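You operate a simulated robot arm through the tools that you are given. There is no shell and no other tool.

The job below is to be done with a simulated robot arm. You get a single attempt, and the scene is never put back.

Task
Guard the tray fan and give it a test run on 230 volts.
Fine: fan guard seated on the fan frame, guard clip locked and feed dial at 230 V before the feed breaker goes on; breaker off at the end; leave the voltage slide.

The check looks at the end state, three seconds after you hand in, the way a careful person would. Anything else that was tipped, shoved, dropped, spilled or broken makes it a failure.

Robot
A 7-joint arm with a two-finger gripper, fixed in place. Base frame: the origin is on the floor under the middle of its stand, x ahead of it, y to its left, z up; the work surface is at about z = 760. Readings come in mm, degrees, newtons and seconds.
With the tool pointing down near the work surface it reaches from about 340 to 720 mm from the base axis. Its first joint turns from -66.0 to 66.0 degrees. Payload 2.45 kg.
Tool frame: the origin (TCP) lies between the finger pads and is the grasp point; the fingertips stand 26 mm ahead of it; z points along the fingers, y is the line along which they close. The gripper opens to 96 mm; its body begins 69 mm behind the TCP.
Orientation is told as [roll, pitch, yaw] about the base's x, y, z axes, in that order, counted from this pose: with the fingers straight down and closing along the base's y, the tool's x points along the base's -x, its y along +y and its z along -z.

Tools
- The arm moves only by the tool step_arm. Its argument "targets" is a list of rows, each an object (a shift or turn left out is 0, a gripper value left out holds the last) with "gripper": the opening, from 0 (shut) to 1 (fully open); "slide": the shift along the tool's x, y, z in mm, a list of three; "rotation": the turn, a rotation vector about the tool's x, y, z in degrees, a list of three. In form: [{"gripper": gripper, "slide": [dx, dy, dz], "rotation": [ax, ay, az]}, ...]. A call has 1 to 20 rows; each row shifts and turns the commanded pose from where the row before left it, along the tool's axes as they then stand. Each row takes 0.2 s and may step no farther than 50 mm and 8.6 degrees from the row before; otherwise, or with a gripper value out of range, the whole call is refused. Where a pose cannot be reached the arm comes as near as it can. A force on the tool above 40 N (or 10 N above the force at the start of the call, whichever is more), or a blocked arm, ends the call early, and 0.2 s more pass. The fingers move at their own pace (about 50 mm/s each) and stop on an object; they squeeze with about 35 N. The grip force told is the motor's: it shows also when the fingers shut on nothing. Time passes only in rows, and 0.2 s behind the last, so rows that do not move let the fingers close. It gives the time, the measured TCP pose, the force on the tool (base axes), the opening and the grip force at its end, in the units of the frame above (readings bear some noise), with the torque about the TCP (base axes, N m) and any sound that the robot's microphone picked up.
- Cameras (640 x 400 px; columns grow to the right, rows downward): "scene" is fixed at [157.7, -384.8, 1430.9]; the picture's right is [0.83, -0.55, 0.00], its down [-0.29, -0.43, -0.85] and it looks along [0.47, 0.71, -0.52] (base axes); focal length 326 px, centre (320, 200). "wrist" rides on the gripper at [82, 3, -98] in the tool frame; the picture's right is [-0.04, 1.00, 0.00], its down [-0.73, -0.03, -0.68] and it looks along [-0.68, -0.03, 0.73] (tool axes); focal length 256 px, centre (320, 200). There is no depth. A picture from a camera that has moved, and an enlarged one, comes with that camera's place and axes in the base frame and with its lens.
- snapshot(camera): a new picture of that camera. No time passes.
- close_up(camera, box): a new picture of the part [left, top, right, bottom] of that camera's present view, enlarged. No time passes.
- close_job(): hands the job in; it is judged then, once.

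Nothing tells you positions but the pictures and the camera data. Unless the task says otherwise, let go and move clear before handing in.

The tools are called after "Request:" by a JSON object that holds its "api" and its "payload". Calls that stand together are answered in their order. step_arm: Moves the arm, as the interface text tells. Its arguments: {"type":"object","properties":{"targets":{"type":"array","items":{"type":"object","properties":{"gripper":{"type":"number"},"slide":{"type":"array","items":{"type":"number"}},"rotation":{"type":"array","items":{"type":"number"}}}}}},"required":["targets"]} The other tools are called the same way: snapshot (camera) takes a picture; close_up (camera, box) takes an enlarged picture of a part of a camera's view; close_job () hands the job in.

At the start:

```text
time_s: 0.0
tool_pos: [464.7, -35.8, 1195.2]
orientation: [0.0, 0.1, 0.0]
ft_force: [0.2, -0.6, -0.6]
torque: [-0.03, -0.01, 0.03]
width: 95.9
finger_force: 0.0
```

scene: 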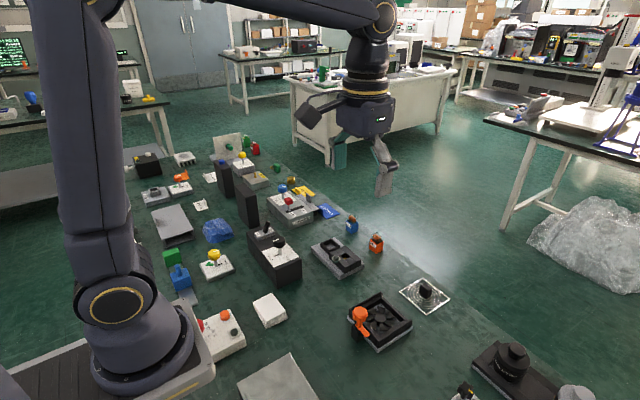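
wrist: 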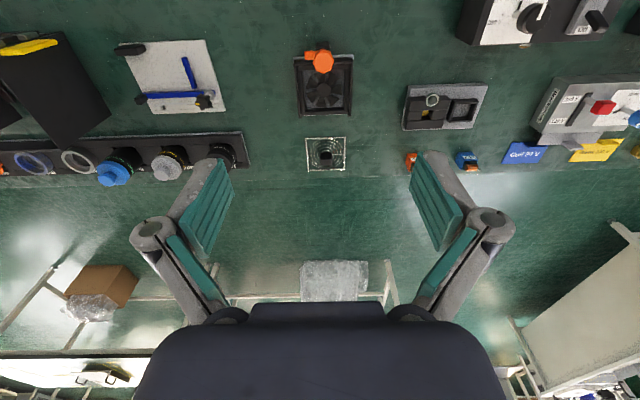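

I see a workbench with many devices: a tray fan with an orange clip, a mesh guard next to it, and several boxes with dials and switches. I'll look closer before moving.

Request:
{"api": "close_up", "payload": {"camera": "scene", "box": [320, 240, 480, 360]}}

Request:
{"api": "close_up", "payload": {"camera": "scene", "box": [140, 220, 320, 380]}}

Request:
{"api": "close_up", "payload": {"camera": "scene", "box": [230, 160, 390, 290]}}

Request:
{"api": "close_up", "payload": {"camera": "scene", "box": [120, 125, 280, 245]}}

Request:
{"api": "close_up", "payload": {"camera": "wrist", "box": [240, 30, 400, 190]}}

Request:
{"api": "close_up", "payload": {"camera": "wrist", "box": [380, 0, 640, 180]}}

Request:
{"api": "close_up", "payload": {"camera": "scene", "box": [430, 300, 640, 400]}}

```text
3.33 times, centred on (400, 300) of scene
camera zoom: at [157.7, -384.8, 1430.9], right [0.83, -0.55, 0.0], down [-0.29, -0.43, -0.85], along [0.47, 0.71, -0.52], focal length 1088 px, centre (53, -133)
```

zoom: 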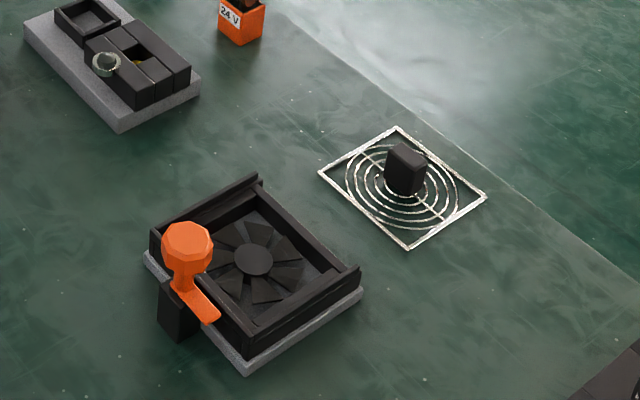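

```text
2.50 times, centred on (230, 300) of scene
camera zoom: at [157.7, -384.8, 1430.9], right [0.83, -0.55, 0.0], down [-0.29, -0.43, -0.85], along [0.47, 0.71, -0.52], focal length 816 px, centre (545, -50)
```

zoom: 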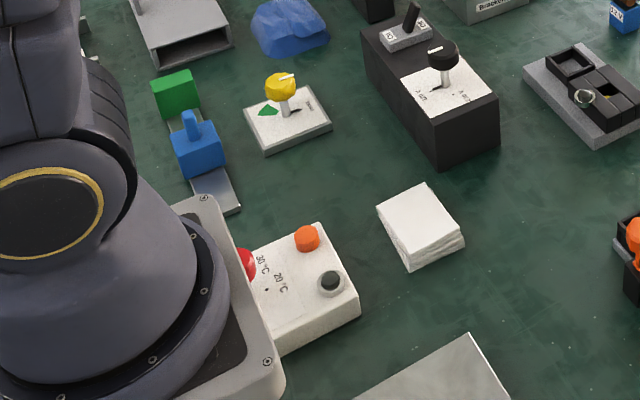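

```text
3.08 times, centred on (310, 225) of scene
camera zoom: at [157.7, -384.8, 1430.9], right [0.83, -0.55, 0.0], down [-0.29, -0.43, -0.85], along [0.47, 0.71, -0.52], focal length 1004 px, centre (351, 123)
```

zoom: 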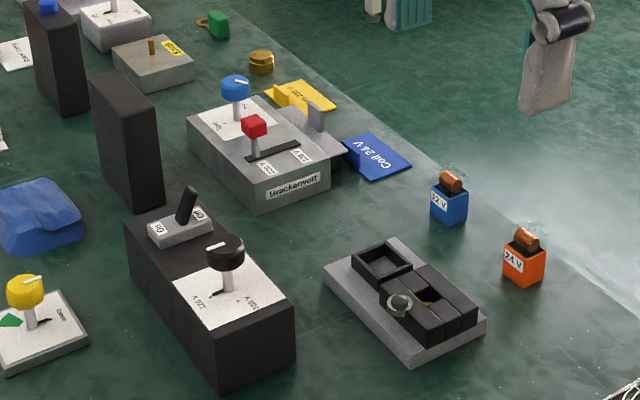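

```text
3.33 times, centred on (200, 185) of scene
camera zoom: at [157.7, -384.8, 1430.9], right [0.83, -0.55, 0.0], down [-0.29, -0.43, -0.85], along [0.47, 0.71, -0.52], focal length 1088 px, centre (720, 250)
```

zoom: 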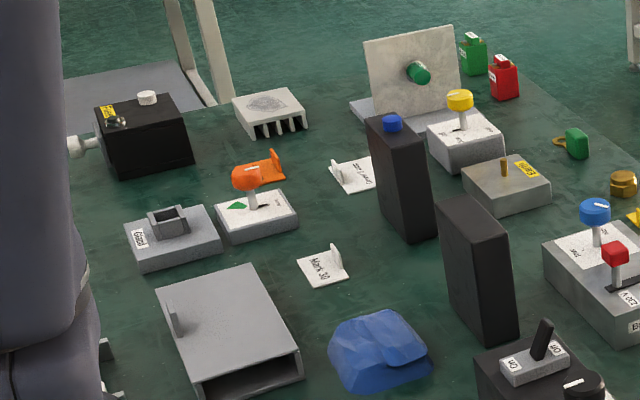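

```text
2.50 times, centred on (320, 110) of wrist
camera zoom: at [383.5, -33.4, 1294.7], right [0.04, 1.0, 0.0], down [0.73, -0.03, 0.68], along [0.68, -0.03, -0.73], focal length 640 px, centre (320, 425)
```

zoom: 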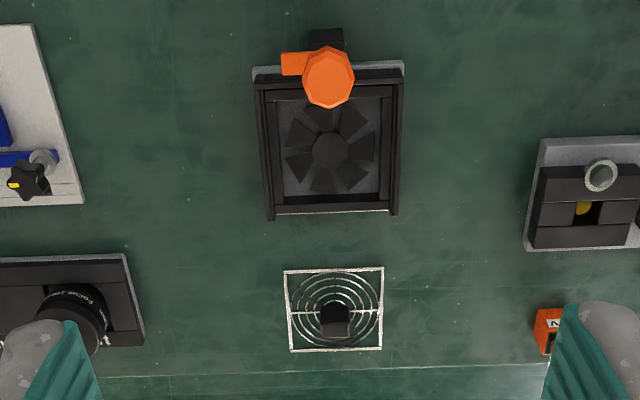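

```text
2.22 times, centred on (510, 90) of wrist
camera zoom: at [383.5, -33.4, 1294.7], right [0.04, 1.0, 0.0], down [0.73, -0.03, 0.68], along [0.68, -0.03, -0.73], focal length 569 px, centre (-102, 444)
```

zoom: 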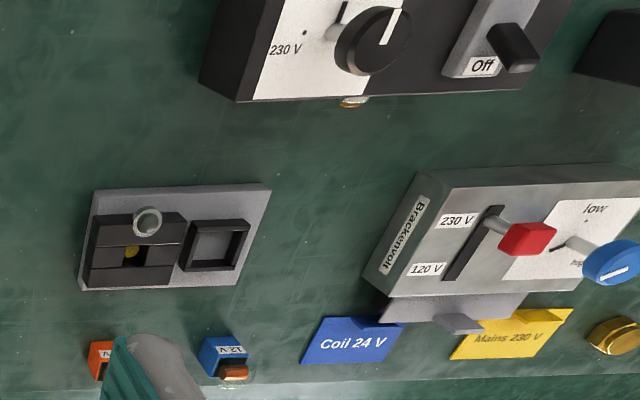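

```text
3.05 times, centred on (535, 350) of scene
camera zoom: at [157.7, -384.8, 1430.9], right [0.83, -0.55, 0.0], down [-0.29, -0.43, -0.85], along [0.47, 0.71, -0.52], focal length 995 px, centre (-335, -257)
```

zoom: 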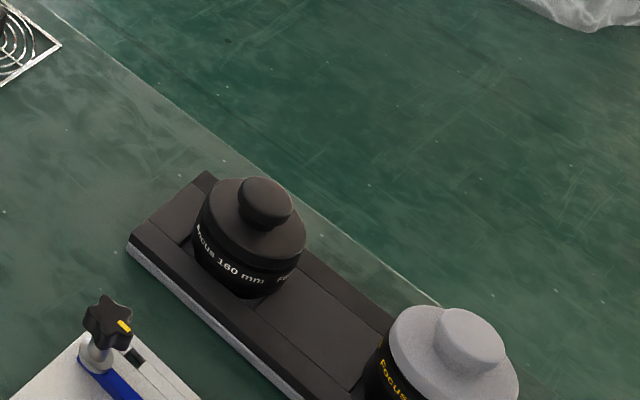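

The tray fan is near (570, -34), with the guard beyond it near (724, -34). A black feed box with a dial and an Off/On switch is near (455, 270–360). I'll come down a little above the fan for a closer look.

Request:
{"api": "step_arm", "payload": {"targets": [{"slide": [5, 0, 45]}, {"slide": [5, 0, 45]}, {"slide": [5, 0, 45]}, {"slide": [0, 0, 45]}, {"slide": [0, 0, 0]}]}}

Request:
{"api": "snapshot", "payload": {"camera": "wrist"}}

Request:
{"api": "close_up", "payload": {"camera": "wrist", "box": [240, 20, 400, 120]}}

Request:
{"api": "close_up", "payload": {"camera": "wrist", "box": [270, 110, 370, 190]}}

```text
time_s: 1.2
tool_pos: [449.8, -34.7, 1014.1]
orientation: [0.0, 0.1, 0.0]
ft_force: [0.0, 0.1, 0.3]
torque: [0.0, 0.01, -0.01]
width: 96.1
finger_force: 0.0
```

```text
taken
camera wrist: at [368.6, -32.2, 1114.0], right [0.04, 1.0, 0.0], down [0.73, -0.03, 0.68], along [0.68, -0.03, -0.73], focal length 256 px, centre (320, 200)
```

wrist: 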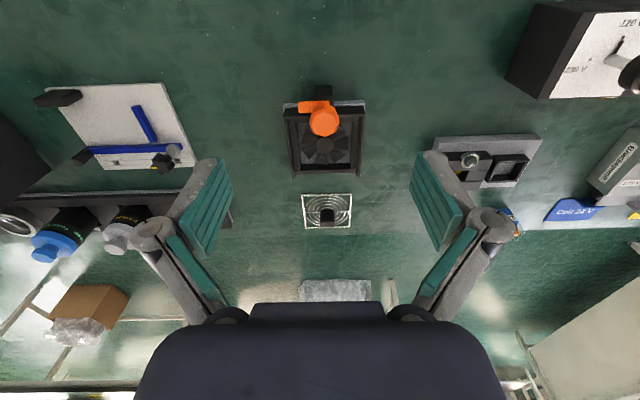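

```text
4.00 times, centred on (320, 70) of wrist
camera zoom: at [368.6, -32.2, 1114.0], right [0.04, 1.0, 0.0], down [0.73, -0.03, 0.68], along [0.68, -0.03, -0.73], focal length 1024 px, centre (320, 720)
```

zoom: 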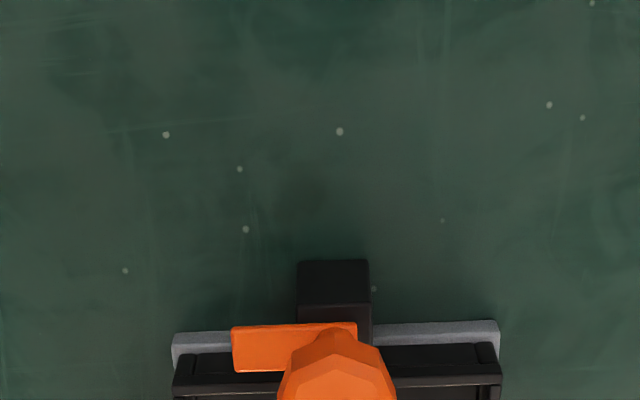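

```text
5.00 times, centred on (320, 150) of wrist
camera zoom: at [368.6, -32.2, 1114.0], right [0.04, 1.0, 0.0], down [0.73, -0.03, 0.68], along [0.68, -0.03, -0.73], focal length 1280 px, centre (320, 450)
```

zoom: 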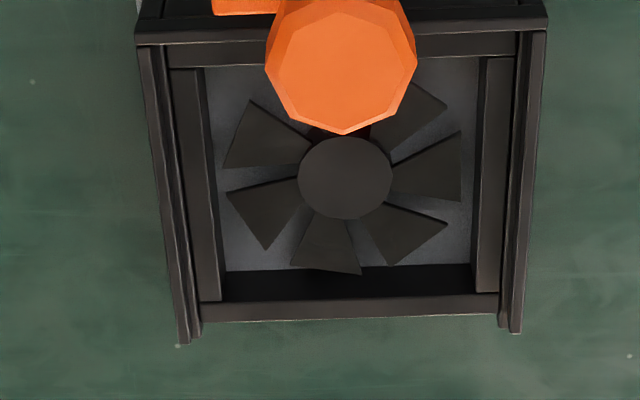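

The fan frame has a wall on its near (-x) side, where the orange clip stands, and rails on both y sides. It looks open toward +x. I'll back off and lower to get the clip and frame into the middle of the wrist view.

Request:
{"api": "step_arm", "payload": {"targets": [{"slide": [45, 0, 15]}, {"slide": [45, 0, 15]}, {"slide": [0, 0, 24]}, {"slide": [0, 0, 0]}]}}

Request:
{"api": "close_up", "payload": {"camera": "wrist", "box": [260, 130, 390, 250]}}

Request:
{"api": "close_up", "payload": {"camera": "wrist", "box": [270, 210, 380, 290]}}

Request:
{"api": "snapshot", "payload": {"camera": "scene"}}

Request:
{"api": "close_up", "payload": {"camera": "scene", "box": [340, 280, 420, 360]}}

Request:
{"api": "close_up", "payload": {"camera": "scene", "box": [390, 265, 460, 320]}}

```text
time_s: 2.2
tool_pos: [359.2, -35.3, 963.0]
orientation: [0.0, 0.0, 0.0]
ft_force: [0.4, 0.4, -0.5]
torque: [0.02, 0.0, -0.02]
width: 95.9
finger_force: 0.0
```

```text
3.33 times, centred on (325, 190) of wrist
camera zoom: at [278.8, -32.5, 1060.6], right [0.04, 1.0, 0.0], down [0.73, -0.03, 0.68], along [0.68, -0.03, -0.73], focal length 853 px, centre (303, 233)
```

zoom: 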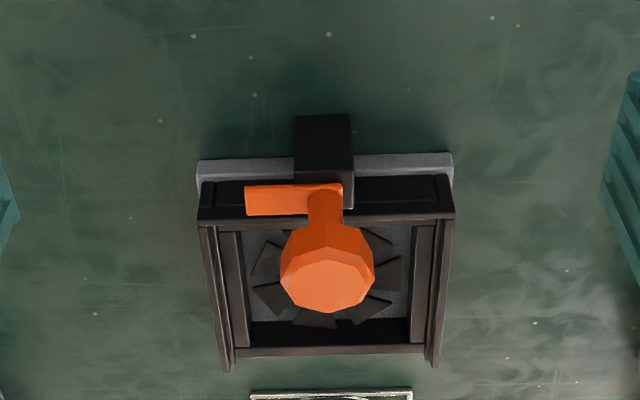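

```text
5.00 times, centred on (325, 250) of wrist
camera zoom: at [278.8, -32.5, 1060.6], right [0.04, 1.0, 0.0], down [0.73, -0.03, 0.68], along [0.68, -0.03, -0.73], focal length 1280 px, centre (295, -50)
```

zoom: 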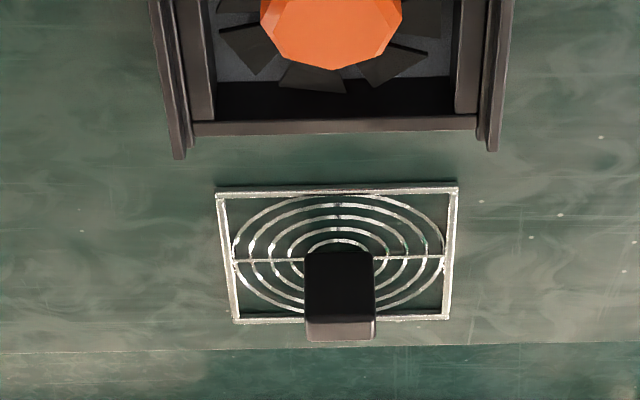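

```text
taken
```

scene: 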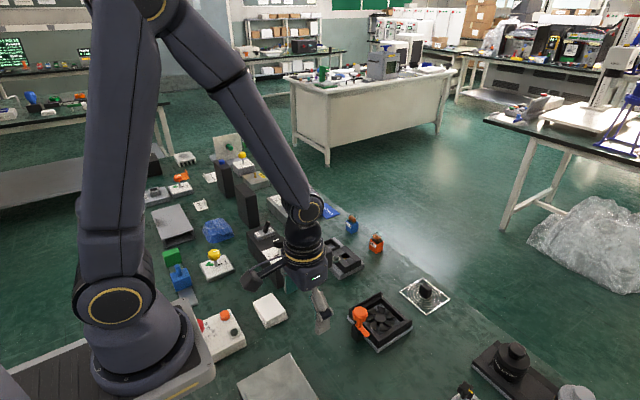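

```text
5.00 times, centred on (380, 320) of scene
camera zoom: at [157.7, -384.8, 1430.9], right [0.83, -0.55, 0.0], down [-0.29, -0.43, -0.85], along [0.47, 0.71, -0.52], focal length 1632 px, centre (20, -400)
```

zoom: 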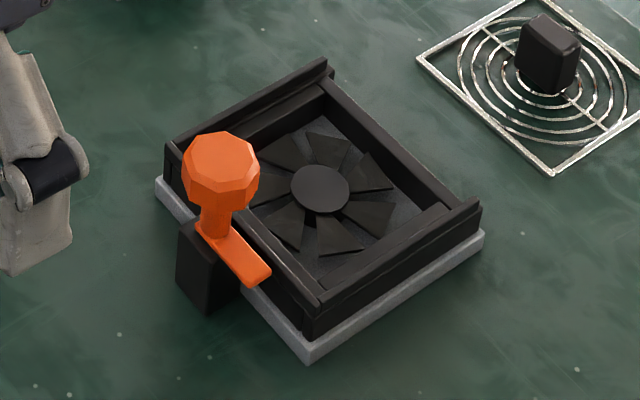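

```text
7.27 times, centred on (425, 292) of scene
camera zoom: at [157.7, -384.8, 1430.9], right [0.83, -0.55, 0.0], down [-0.29, -0.43, -0.85], along [0.47, 0.71, -0.52], focal length 2374 px, centre (-444, -473)
```

zoom: 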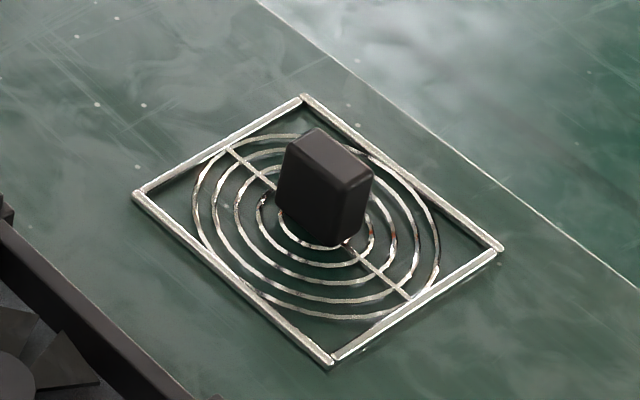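

The guard sits at about (727, -34) with a handle block at its centre. The clip knob is at about (495, -33, 847), and its orange tongue points to -y, which is open. I need a finer look at the frame's shape.

Request:
{"api": "close_up", "payload": {"camera": "scene", "box": [356, 302, 386, 326]}}

Request:
{"api": "close_up", "payload": {"camera": "scene", "box": [370, 285, 415, 355]}}

Request:
{"api": "close_up", "payload": {"camera": "wrist", "box": [290, 160, 360, 210]}}

Request:
{"api": "close_up", "payload": {"camera": "wrist", "box": [290, 190, 360, 250]}}

```text
16.00 times, centred on (371, 314) of scene
camera zoom: at [157.7, -384.8, 1430.9], right [0.83, -0.55, 0.0], down [-0.29, -0.43, -0.85], along [0.47, 0.71, -0.52], focal length 5222 px, centre (-496, -1624)
```

zoom: 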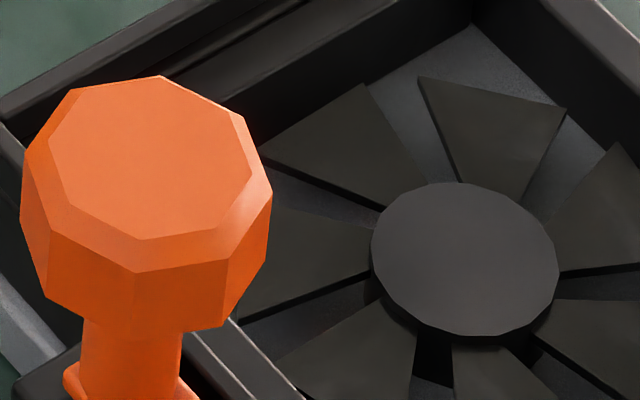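

```text
5.71 times, centred on (392, 320) of scene
camera zoom: at [157.7, -384.8, 1430.9], right [0.83, -0.55, 0.0], down [-0.29, -0.43, -0.85], along [0.47, 0.71, -0.52], focal length 1865 px, centre (-94, -486)
```

zoom: 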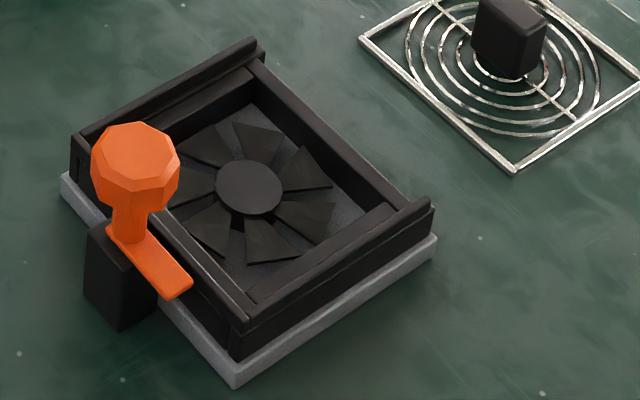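

```text
8.00 times, centred on (325, 185) of wrist
camera zoom: at [278.8, -32.5, 1060.6], right [0.04, 1.0, 0.0], down [0.73, -0.03, 0.68], along [0.68, -0.03, -0.73], focal length 2048 px, centre (280, 320)
```

zoom: 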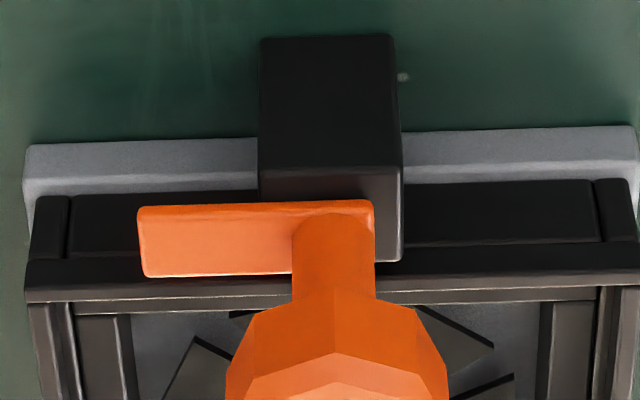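

```text
6.67 times, centred on (325, 220) of wrist
camera zoom: at [278.8, -32.5, 1060.6], right [0.04, 1.0, 0.0], down [0.73, -0.03, 0.68], along [0.68, -0.03, -0.73], focal length 1707 px, centre (287, 67)
```

zoom: 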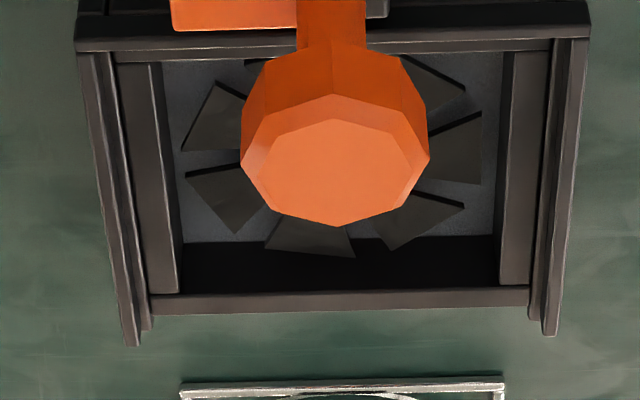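

The rail profile matters: it tells me whether the guard drops in from above or slides in from +x. I'll zoom in on the rail ends.

Request:
{"api": "close_up", "payload": {"camera": "scene", "box": [402, 312, 416, 336]}}

Request:
{"api": "close_up", "payload": {"camera": "scene", "box": [350, 286, 390, 312]}}

Request:
{"api": "close_up", "payload": {"camera": "scene", "box": [382, 315, 416, 360]}}

Request:
{"api": "close_up", "payload": {"camera": "wrist", "box": [335, 190, 355, 245]}}

```text
16.00 times, centred on (409, 324) of scene
camera zoom: at [157.7, -384.8, 1430.9], right [0.83, -0.55, 0.0], down [-0.29, -0.43, -0.85], along [0.47, 0.71, -0.52], focal length 5222 px, centre (-1104, -1784)
```

zoom: 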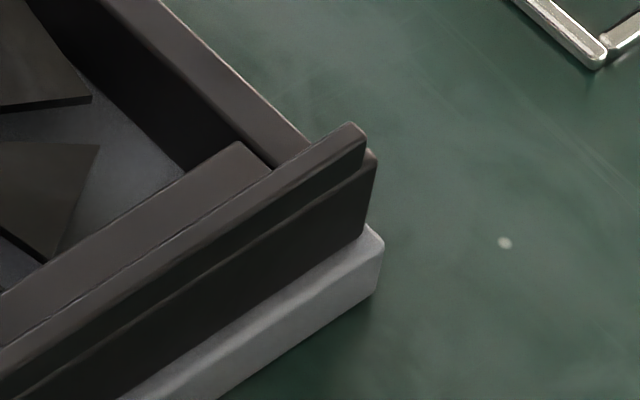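

```text
15.38 times, centred on (370, 299) of scene
camera zoom: at [157.7, -384.8, 1430.9], right [0.83, -0.55, 0.0], down [-0.29, -0.43, -0.85], along [0.47, 0.71, -0.52], focal length 5021 px, centre (-449, -1323)
```

zoom: 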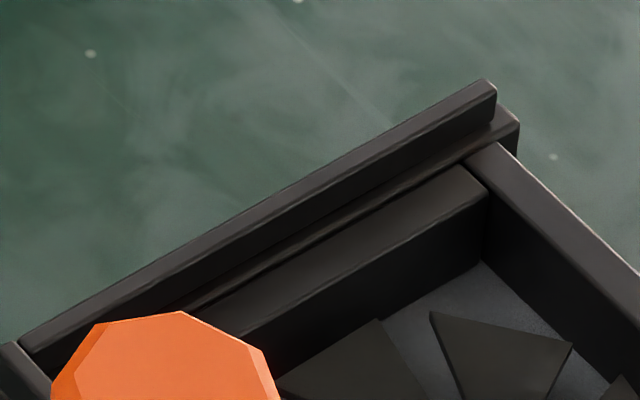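

```text
8.89 times, centred on (399, 338) of scene
camera zoom: at [157.7, -384.8, 1430.9], right [0.83, -0.55, 0.0], down [-0.29, -0.43, -0.85], along [0.47, 0.71, -0.52], focal length 2901 px, centre (-382, -1022)
```

zoom: 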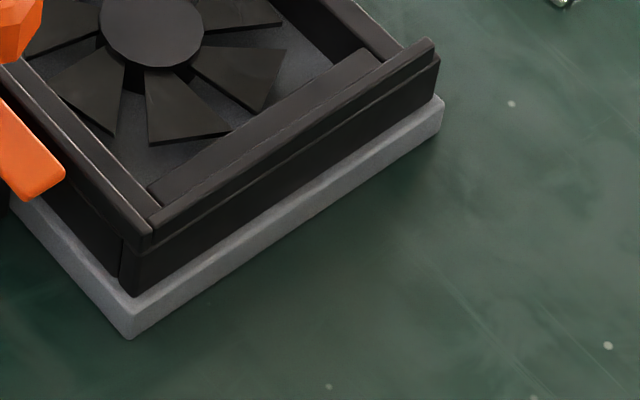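

```text
7.27 times, centred on (345, 218) of wrist
camera zoom: at [278.8, -32.5, 1060.6], right [0.04, 1.0, 0.0], down [0.73, -0.03, 0.68], along [0.68, -0.03, -0.73], focal length 1862 px, centre (138, 73)
```

zoom: 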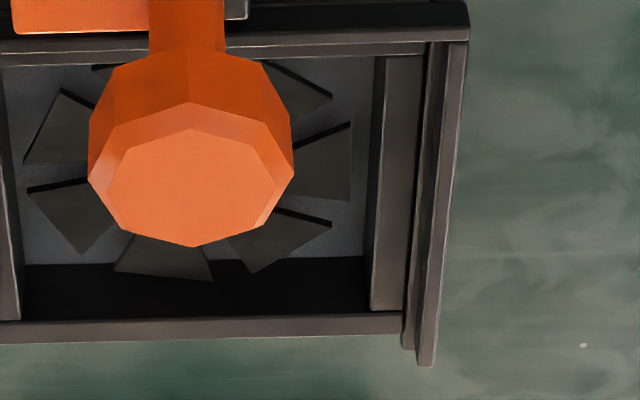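

The rails are stepped walls with no overhang, so the guard can be lowered straight down between them. The ring sits at about x 523–618, centred near (570, -33.5). I'll move toward the guard to measure its handle precisely.

Request:
{"api": "step_arm", "payload": {"targets": [{"slide": [-46, 0, 0]}, {"slide": [-46, 0, 0]}, {"slide": [-46, 0, 0]}, {"slide": [-46, 0, 15]}, {"slide": [-46, 0, 15]}, {"slide": [-46, 0, 15]}, {"slide": [0, 0, 15]}, {"slide": [0, 0, 0]}]}}

Request:
{"api": "snapshot", "payload": {"camera": "wrist"}}

Request:
{"api": "close_up", "payload": {"camera": "wrist", "box": [260, 140, 390, 230]}}

Request:
{"api": "close_up", "payload": {"camera": "wrist", "box": [290, 160, 360, 210]}}

```text
time_s: 4.0
tool_pos: [635.2, -33.8, 900.4]
orientation: [0.0, 0.0, 0.0]
ft_force: [0.4, -0.3, -0.2]
torque: [-0.01, 0.04, -0.03]
width: 96.1
finger_force: 0.1
```

```text
taken
camera wrist: at [554.3, -32.6, 999.7], right [0.04, 1.0, 0.0], down [0.73, -0.03, 0.68], along [0.68, -0.03, -0.73], focal length 256 px, centre (320, 200)
```

wrist: 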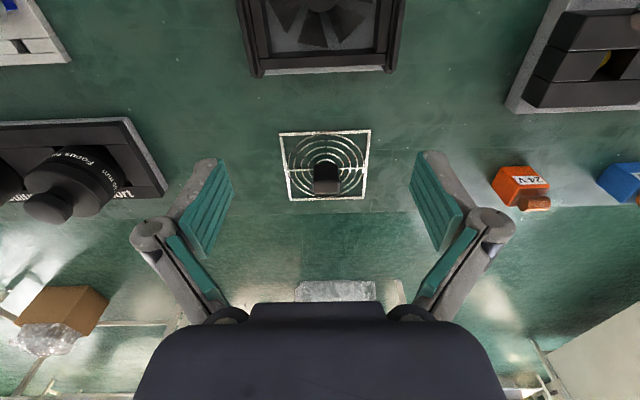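

```text
4.44 times, centred on (325, 185) of wrist
camera zoom: at [554.3, -32.6, 999.7], right [0.04, 1.0, 0.0], down [0.73, -0.03, 0.68], along [0.68, -0.03, -0.73], focal length 1138 px, centre (298, 267)
```

zoom: 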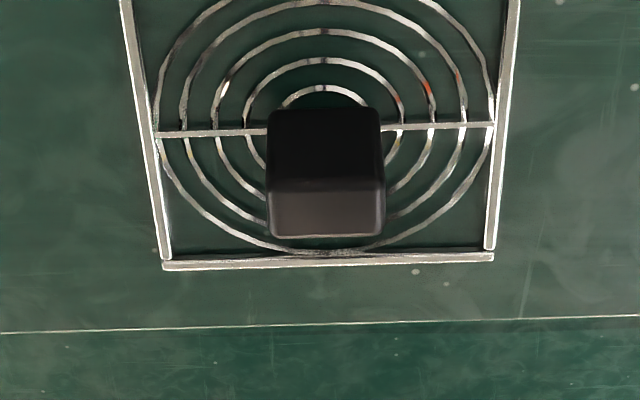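

```text
8.00 times, centred on (325, 185) of wrist
camera zoom: at [554.3, -32.6, 999.7], right [0.04, 1.0, 0.0], down [0.73, -0.03, 0.68], along [0.68, -0.03, -0.73], focal length 2048 px, centre (280, 320)
```

zoom: 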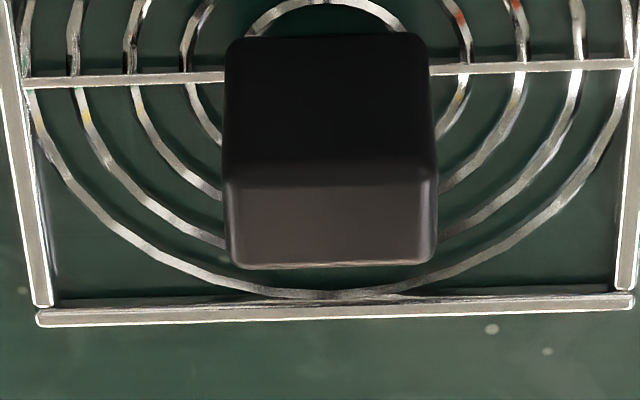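

The handle block is centred near (727.5, -33.6), spans z 764–795 and is about 27 mm wide in y. It is at the edge of the arm's reach, so I'll tilt the tool 8° outward, narrow the fingers and come in above it.

Request:
{"api": "step_arm", "payload": {"targets": [{"gripper": 0.55, "rotation": [0, -4, 0]}, {"rotation": [0, -4, 0]}, {"slide": [-28, 0.7, 17]}, {"slide": [-28, 0.7, 17]}, {"slide": [-28, 0.6, 17]}, {"slide": [0, 0, 0]}, {"slide": [0, 0, 0]}]}}

Request:
{"api": "snapshot", "payload": {"camera": "wrist"}}

Request:
{"api": "close_up", "payload": {"camera": "scene", "box": [370, 210, 480, 320]}}

```text
time_s: 5.6
tool_pos: [726.2, -33.9, 862.5]
orientation: [0.0, -8.0, -0.1]
ft_force: [-0.2, -0.1, 0.6]
torque: [0.0, -0.03, 0.01]
width: 52.8
finger_force: 0.1
```

```text
taken
camera wrist: at [631.7, -31.0, 949.6], right [0.04, 1.0, 0.01], down [0.63, -0.03, 0.77], along [0.77, -0.03, -0.63], focal length 256 px, centre (320, 200)
```

wrist: 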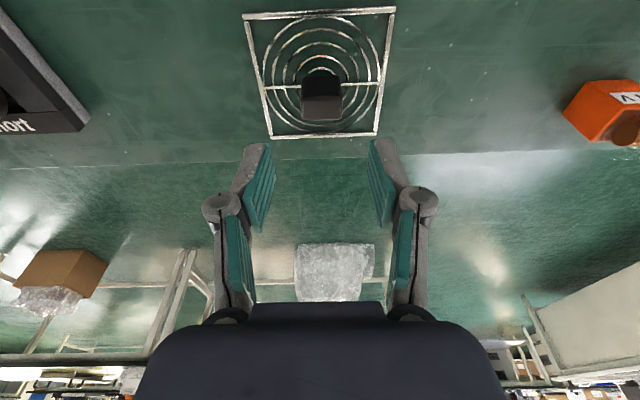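

```text
3.64 times, centred on (425, 265) of scene
camera zoom: at [157.7, -384.8, 1430.9], right [0.83, -0.55, 0.0], down [-0.29, -0.43, -0.85], along [0.47, 0.71, -0.52], focal length 1187 px, centre (-62, -36)
```

zoom: 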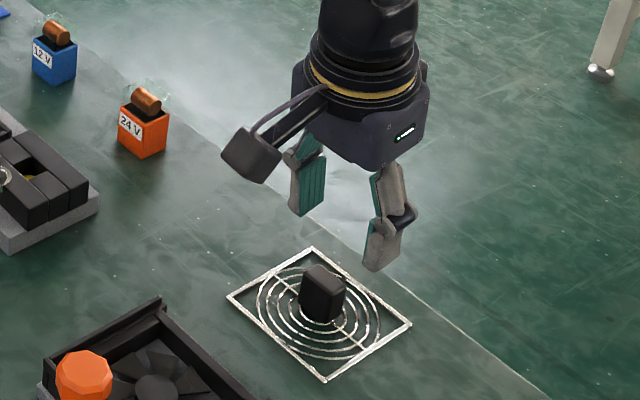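

Request:
{"api": "close_up", "payload": {"camera": "wrist", "box": [240, 50, 400, 150]}}

```text
4.00 times, centred on (320, 100) of wrist
camera zoom: at [631.7, -31.0, 949.6], right [0.04, 1.0, 0.01], down [0.63, -0.03, 0.77], along [0.77, -0.03, -0.63], focal length 1024 px, centre (320, 600)
```

zoom: 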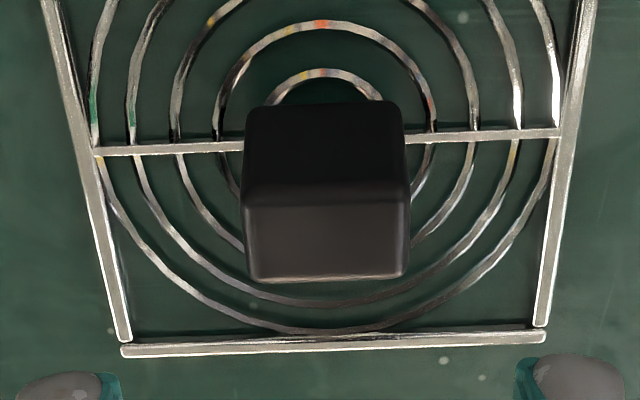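

The block is about 1.2 mm toward +y of the tool and otherwise lined up. I'll lower over the handle and check before closing.

Request:
{"api": "step_arm", "payload": {"targets": [{"slide": [3.3, 0.6, 22]}, {"slide": [3.3, 0.6, 22]}, {"slide": [1.7, 0, 12]}, {"slide": [1.0, 0, 6]}, {"slide": [0, 0, 0]}]}}

Request:
{"api": "snapshot", "payload": {"camera": "wrist"}}

Request:
{"api": "close_up", "payload": {"camera": "scene", "box": [380, 240, 470, 320]}}

```text
time_s: 6.8
tool_pos: [726.3, -32.9, 799.4]
orientation: [0.0, -8.0, 0.0]
ft_force: [-0.7, -0.3, 0.3]
torque: [0.03, -0.01, 0.03]
width: 52.9
finger_force: 0.0
```

```text
taken
camera wrist: at [631.3, -29.9, 887.0], right [0.04, 1.0, 0.01], down [0.63, -0.03, 0.77], along [0.77, -0.03, -0.63], focal length 256 px, centre (320, 200)
```

wrist: 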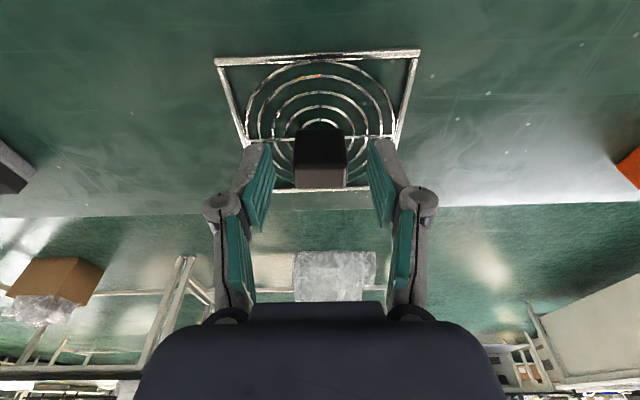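

```text
5.00 times, centred on (425, 280) of scene
camera zoom: at [157.7, -384.8, 1430.9], right [0.83, -0.55, 0.0], down [-0.29, -0.43, -0.85], along [0.47, 0.71, -0.52], focal length 1632 px, centre (-205, -200)
```

zoom: 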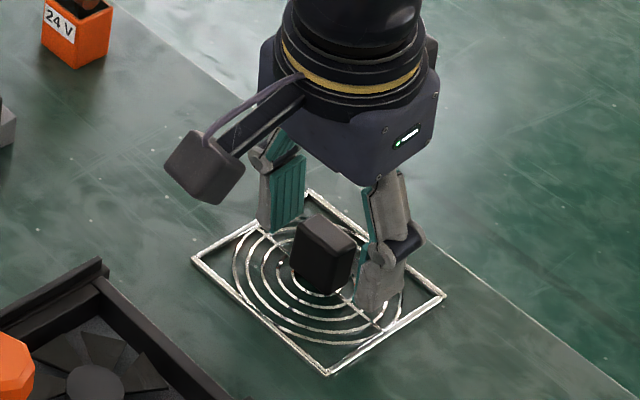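

The fingers straddle the handle, clear of the wires. I'll close on it now.

Request:
{"api": "step_arm", "payload": {"targets": [{"gripper": 0.4}, {"gripper": 0.15}, {}, {}, {}]}}

Request:
{"api": "snapshot", "payload": {"camera": "wrist"}}

```text
time_s: 8.0
tool_pos: [724.9, -30.9, 800.5]
orientation: [0.0, -8.1, 0.0]
ft_force: [-0.7, 0.0, 0.5]
torque: [-0.03, -0.01, -0.05]
width: 27.1
finger_force: 34.9
```

```text
taken
camera wrist: at [631.3, -29.8, 887.3], right [0.04, 1.0, 0.01], down [0.63, -0.03, 0.77], along [0.77, -0.03, -0.63], focal length 256 px, centre (320, 200)
```

wrist: 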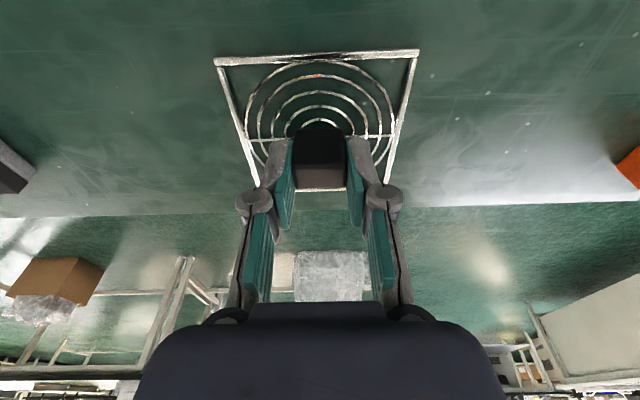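

The handle is gripped at 27.1 mm. I'll lift slowly straight up and check how the guard hangs.

Request:
{"api": "step_arm", "payload": {"targets": [{"slide": [-1.4, 0, -9.9]}, {"slide": [-2.8, 0, -19.8]}, {"slide": [-5.6, 0, -39.6]}, {"slide": [-5.6, 0, -39.6]}, {}, {}]}}

Request:
{"api": "snapshot", "payload": {"camera": "wrist"}}

Request:
{"api": "close_up", "payload": {"camera": "scene", "box": [370, 200, 480, 310]}}

```text
time_s: 9.4
tool_pos: [724.8, -31.9, 910.3]
orientation: [0.0, -8.0, 0.0]
ft_force: [-0.1, 0.2, 0.1]
torque: [0.02, 0.0, -0.02]
width: 14.4
finger_force: 0.0
```

```text
taken
camera wrist: at [631.2, -30.1, 996.3], right [0.04, 1.0, 0.01], down [0.63, -0.03, 0.77], along [0.77, -0.03, -0.63], focal length 256 px, centre (320, 200)
```

wrist: 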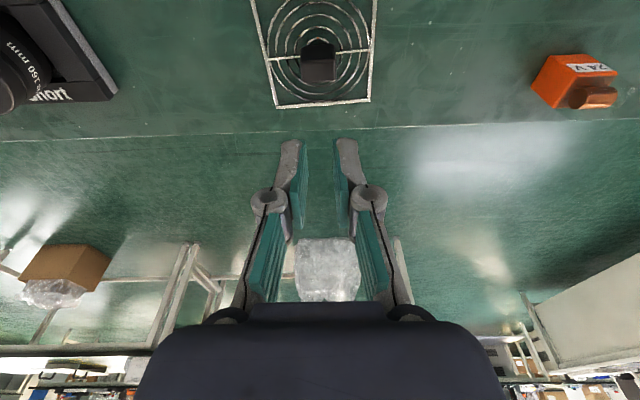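

```text
3.64 times, centred on (425, 255) of scene
camera zoom: at [157.7, -384.8, 1430.9], right [0.83, -0.55, 0.0], down [-0.29, -0.43, -0.85], along [0.47, 0.71, -0.52], focal length 1187 px, centre (-62, 0)
```

zoom: 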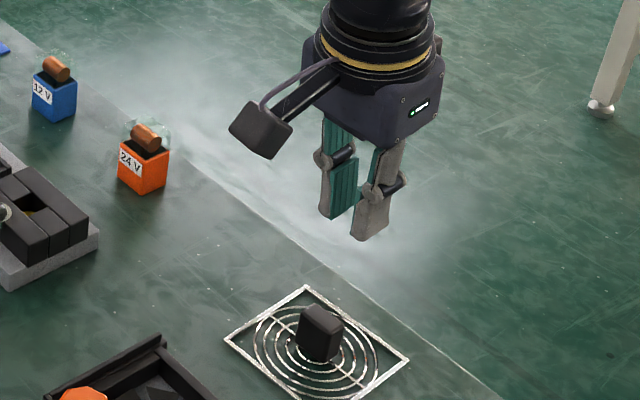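

The grip slipped off; the guard stayed on the table and looks undisturbed. I'll measure where it is now.

Request:
{"api": "close_up", "payload": {"camera": "wrist", "box": [240, 0, 400, 120]}}

Request:
{"api": "close_up", "payload": {"camera": "wrist", "box": [290, 25, 350, 75]}}

Request:
{"api": "close_up", "payload": {"camera": "scene", "box": [390, 265, 460, 320]}}

Request:
{"api": "close_up", "payload": {"camera": "scene", "box": [410, 278, 440, 305]}}

```text
3.33 times, centred on (320, 60) of wrist
camera zoom: at [631.2, -30.1, 996.3], right [0.04, 1.0, 0.01], down [0.63, -0.03, 0.77], along [0.77, -0.03, -0.63], focal length 853 px, centre (320, 667)
```

zoom: 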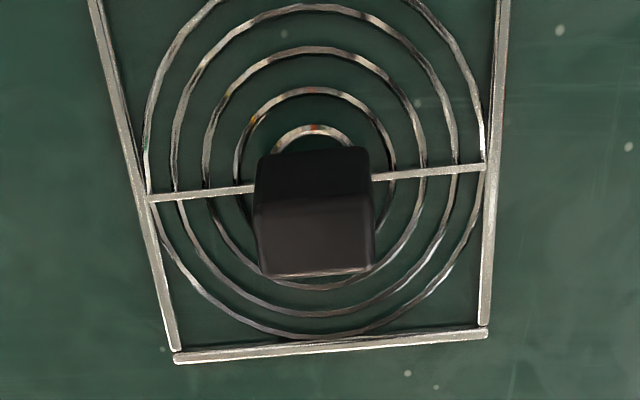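

```text
8.00 times, centred on (320, 50) of wrist
camera zoom: at [631.2, -30.1, 996.3], right [0.04, 1.0, 0.01], down [0.63, -0.03, 0.77], along [0.77, -0.03, -0.63], focal length 2048 px, centre (320, 1400)
```

zoom: 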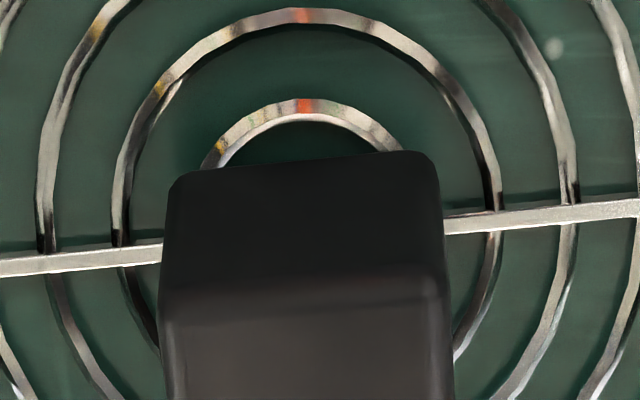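

```text
7.27 times, centred on (425, 292) of scene
camera zoom: at [157.7, -384.8, 1430.9], right [0.83, -0.55, 0.0], down [-0.29, -0.43, -0.85], along [0.47, 0.71, -0.52], focal length 2374 px, centre (-444, -473)
```

zoom: 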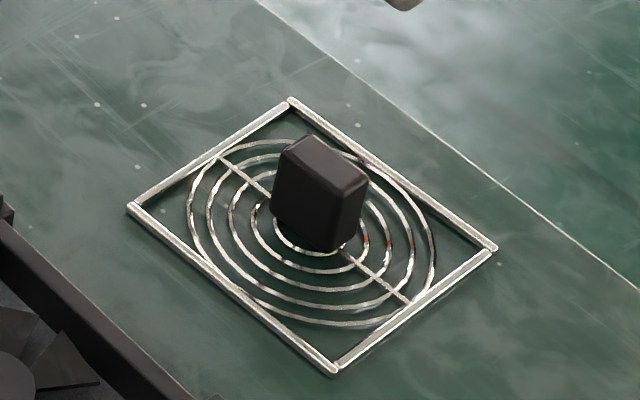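

```text
14.81 times, centred on (425, 292) of scene
camera zoom: at [157.7, -384.8, 1430.9], right [0.83, -0.55, 0.0], down [-0.29, -0.43, -0.85], along [0.47, 0.71, -0.52], focal length 4835 px, centre (-1236, -1156)
```

zoom: 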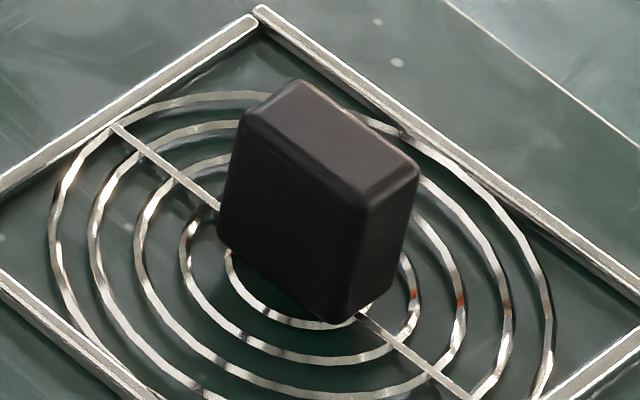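

The guard was nudged: it now sits at about (722.3, -33.4), yawed about 2.8°. I'll open, match that yaw and come back down for a deeper grip, stopping just above first.

Request:
{"api": "step_arm", "payload": {"targets": [{"gripper": 0.55, "rotation": [-0.4, 0, -2.8]}, {}, {"slide": [4.6, 0, 24]}, {"slide": [4.6, 0, 24]}, {"slide": [4.6, 0, 22]}, {}, {}]}}

Request:
{"api": "close_up", "payload": {"camera": "wrist", "box": [210, 20, 430, 190]}}

```text
time_s: 11.0
tool_pos: [722.0, -31.8, 838.6]
orientation: [-0.1, -8.0, 2.9]
ft_force: [0.2, 0.6, -0.1]
torque: [0.05, 0.03, 0.02]
width: 52.7
finger_force: 0.1
```

```text
2.35 times, centred on (320, 105) of wrist
camera zoom: at [626.9, -34.7, 925.4], right [-0.01, 1.0, 0.01], down [0.63, 0.0, 0.77], along [0.77, 0.01, -0.63], focal length 602 px, centre (320, 424)
```

zoom: 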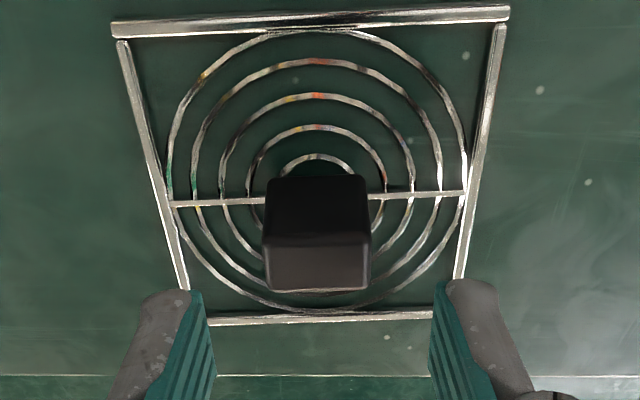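

The fingers are aligned in yaw and lateral position. I'll lower to a deeper grip and close.

Request:
{"api": "step_arm", "payload": {"targets": [{"slide": [3.0, -0.6, 18]}, {"slide": [2.8, 0, 14]}, {"slide": [1.6, 0, 9.9]}, {}, {}]}}

Request:
{"api": "close_up", "payload": {"camera": "scene", "box": [395, 255, 455, 315]}}

Request:
{"api": "close_up", "payload": {"camera": "wrist", "box": [210, 40, 430, 240]}}

```text
time_s: 12.2
tool_pos: [720.4, -34.2, 794.8]
orientation: [0.0, -8.1, 2.8]
ft_force: [-0.7, 0.1, -0.2]
torque: [0.03, 0.0, -0.03]
width: 52.7
finger_force: 0.1
```

```text
6.67 times, centred on (425, 285) of scene
camera zoom: at [157.7, -384.8, 1430.9], right [0.83, -0.55, 0.0], down [-0.29, -0.43, -0.85], along [0.47, 0.71, -0.52], focal length 2176 px, centre (-380, -367)
```

zoom: 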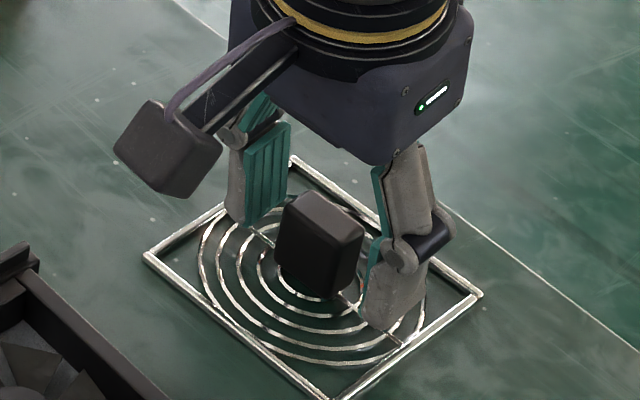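

```text
2.00 times, centred on (320, 140) of wrist
camera zoom: at [626.3, -35.9, 883.0], right [-0.01, 1.0, 0.01], down [0.63, 0.0, 0.77], along [0.77, 0.01, -0.63], focal length 512 px, centre (320, 320)
```

zoom: 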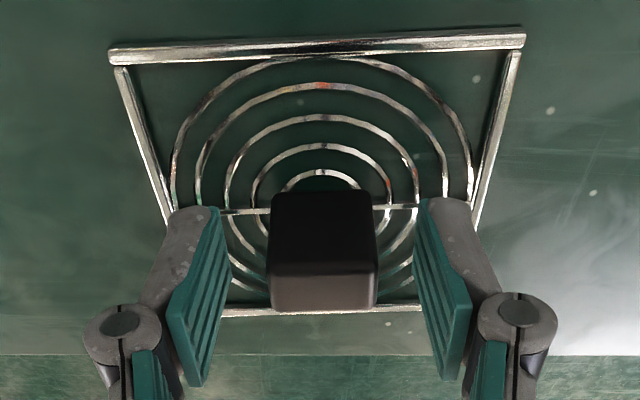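

Request:
{"api": "step_arm", "payload": {"targets": [{"gripper": 0.4}, {"gripper": 0.3}, {"gripper": 0.2}, {"gripper": 0.0}, {}, {}, {}, {}]}}

Request:
{"api": "close_up", "payload": {"camera": "wrist", "box": [210, 40, 430, 240]}}

Request:
{"api": "close_up", "payload": {"camera": "scene", "box": [395, 255, 455, 315]}}

```text
time_s: 14.0
tool_pos: [720.6, -32.9, 796.1]
orientation: [-0.1, -8.0, 2.8]
ft_force: [0.1, 0.1, 0.4]
torque: [0.03, 0.04, 0.03]
width: 27.1
finger_force: 34.5
```

```text
2.00 times, centred on (320, 140) of wrist
camera zoom: at [626.3, -35.8, 883.1], right [-0.01, 1.0, 0.01], down [0.63, 0.0, 0.77], along [0.77, 0.01, -0.63], focal length 512 px, centre (320, 320)
```

zoom: 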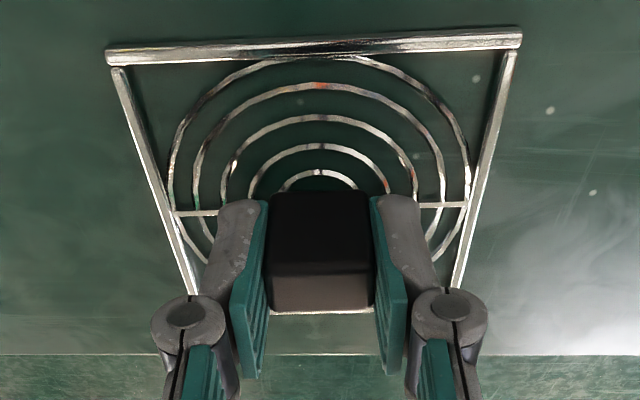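

```text
6.67 times, centred on (425, 285) of scene
camera zoom: at [157.6, -384.8, 1431.0], right [0.83, -0.55, 0.0], down [-0.29, -0.43, -0.85], along [0.47, 0.71, -0.52], focal length 2176 px, centre (-380, -367)
```

zoom: 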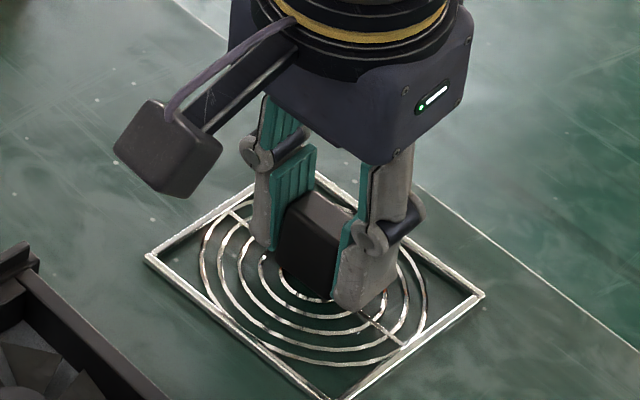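

The block is held deep between the pads. I'll lift very slowly this time and watch the grip width.

Request:
{"api": "step_arm", "payload": {"targets": [{"slide": [-0.14, 0, -1]}, {"slide": [-0.14, 0, -1]}, {"slide": [-0.28, 0, -2]}, {"slide": [-0.28, 0, -2]}, {"slide": [-0.28, 0, -2]}, {"slide": [-0.28, 0, -2]}, {}]}}

Request:
{"api": "close_up", "payload": {"camera": "wrist", "box": [210, 40, 430, 240]}}

Request:
{"api": "close_up", "payload": {"camera": "scene", "box": [395, 255, 455, 315]}}

```text
time_s: 15.6
tool_pos: [720.7, -33.7, 806.7]
orientation: [0.0, -8.1, 2.9]
ft_force: [-0.6, 0.3, -1.0]
torque: [0.02, -0.02, 0.0]
width: 26.8
finger_force: 35.4
```

```text
2.00 times, centred on (320, 140) of wrist
camera zoom: at [626.2, -36.0, 893.4], right [-0.01, 1.0, 0.01], down [0.63, 0.0, 0.77], along [0.77, 0.01, -0.63], focal length 512 px, centre (320, 320)
```

zoom: 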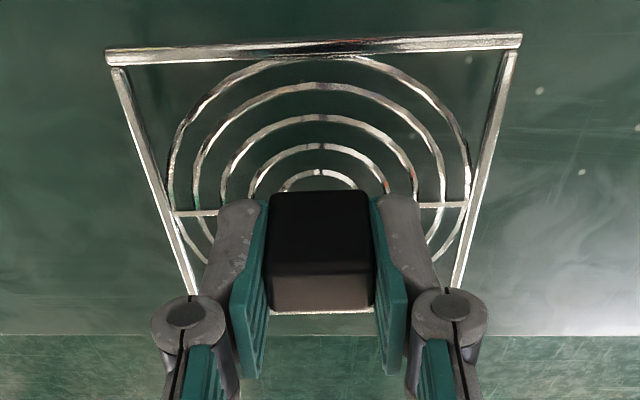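

```text
6.67 times, centred on (425, 285) of scene
camera zoom: at [157.7, -384.8, 1430.9], right [0.83, -0.55, 0.0], down [-0.29, -0.43, -0.85], along [0.47, 0.71, -0.52], focal length 2176 px, centre (-380, -367)
```

zoom: 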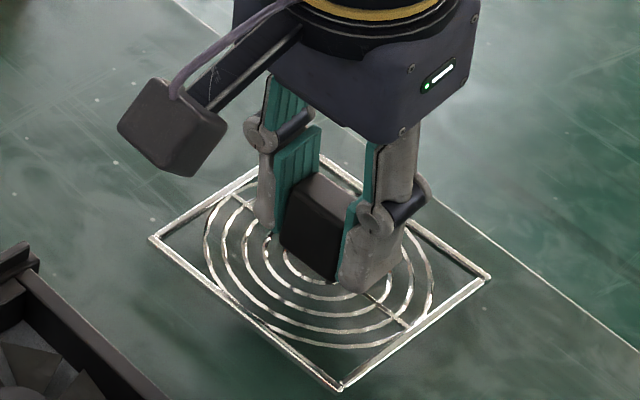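

The guard now rises with the gripper and is light, at about 1 N. I'll keep lifting gently, then turn the yaw back to zero.

Request:
{"api": "step_arm", "payload": {"targets": [{"slide": [-0.42, 0, -3]}, {"slide": [-0.7, 0, -5]}, {"slide": [-0.98, 0, -7]}, {"slide": [-0.98, 0, -7]}, {"slide": [-0.98, 0, -7]}, {"slide": [-0.98, 0, -7]}, {"slide": [-0.98, 0, -7]}, {"slide": [-0.98, 0, -7]}, {"slide": [-0.98, 0, -7]}, {"slide": [-0.98, 0, -7]}, {"slide": [-0.98, 0, -7]}, {"slide": [-0.98, 0, -7]}, {"slide": [-0.98, 0, -7]}, {"slide": [-0.7, 0, -5]}, {"slide": [-0.42, 0, -3]}, {"rotation": [0.14, 0, 1.0]}, {"rotation": [0.14, 0, 1.0]}, {"rotation": [0.12, 0, 0.8]}, {}]}}

Request:
{"api": "close_up", "payload": {"camera": "wrist", "box": [210, 40, 430, 240]}}

Request:
{"api": "close_up", "payload": {"camera": "scene", "box": [370, 200, 480, 310]}}

```text
time_s: 19.6
tool_pos: [720.1, -32.9, 900.1]
orientation: [0.0, -7.9, 0.0]
ft_force: [-0.2, 0.4, -0.5]
torque: [-0.01, 0.0, 0.02]
width: 27.1
finger_force: 35.0
```

```text
2.00 times, centred on (320, 140) of wrist
camera zoom: at [625.8, -31.0, 986.9], right [0.04, 1.0, 0.01], down [0.63, -0.03, 0.77], along [0.77, -0.03, -0.63], focal length 512 px, centre (320, 320)
```

zoom: 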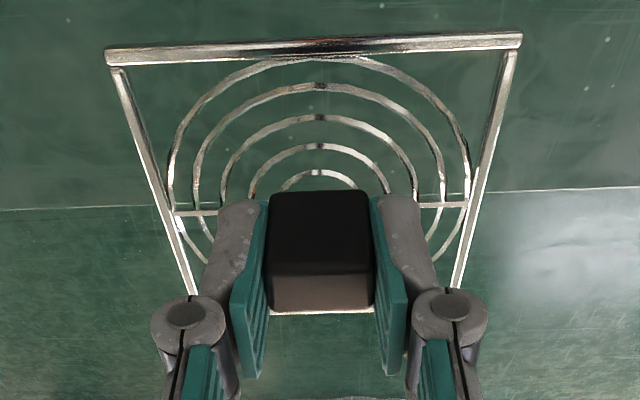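

```text
3.64 times, centred on (425, 255) of scene
camera zoom: at [157.7, -384.8, 1430.9], right [0.83, -0.55, 0.0], down [-0.29, -0.43, -0.85], along [0.47, 0.71, -0.52], focal length 1187 px, centre (-62, 0)
```

zoom: 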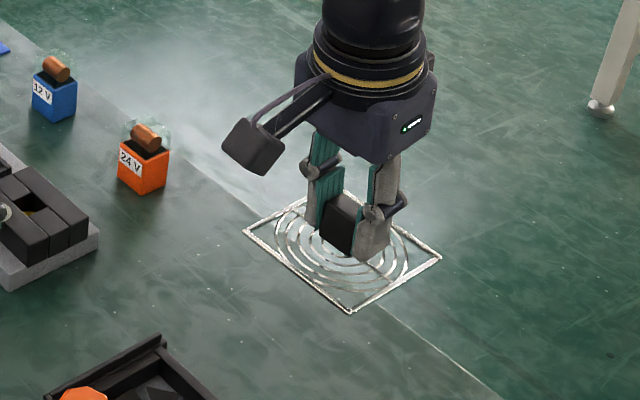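

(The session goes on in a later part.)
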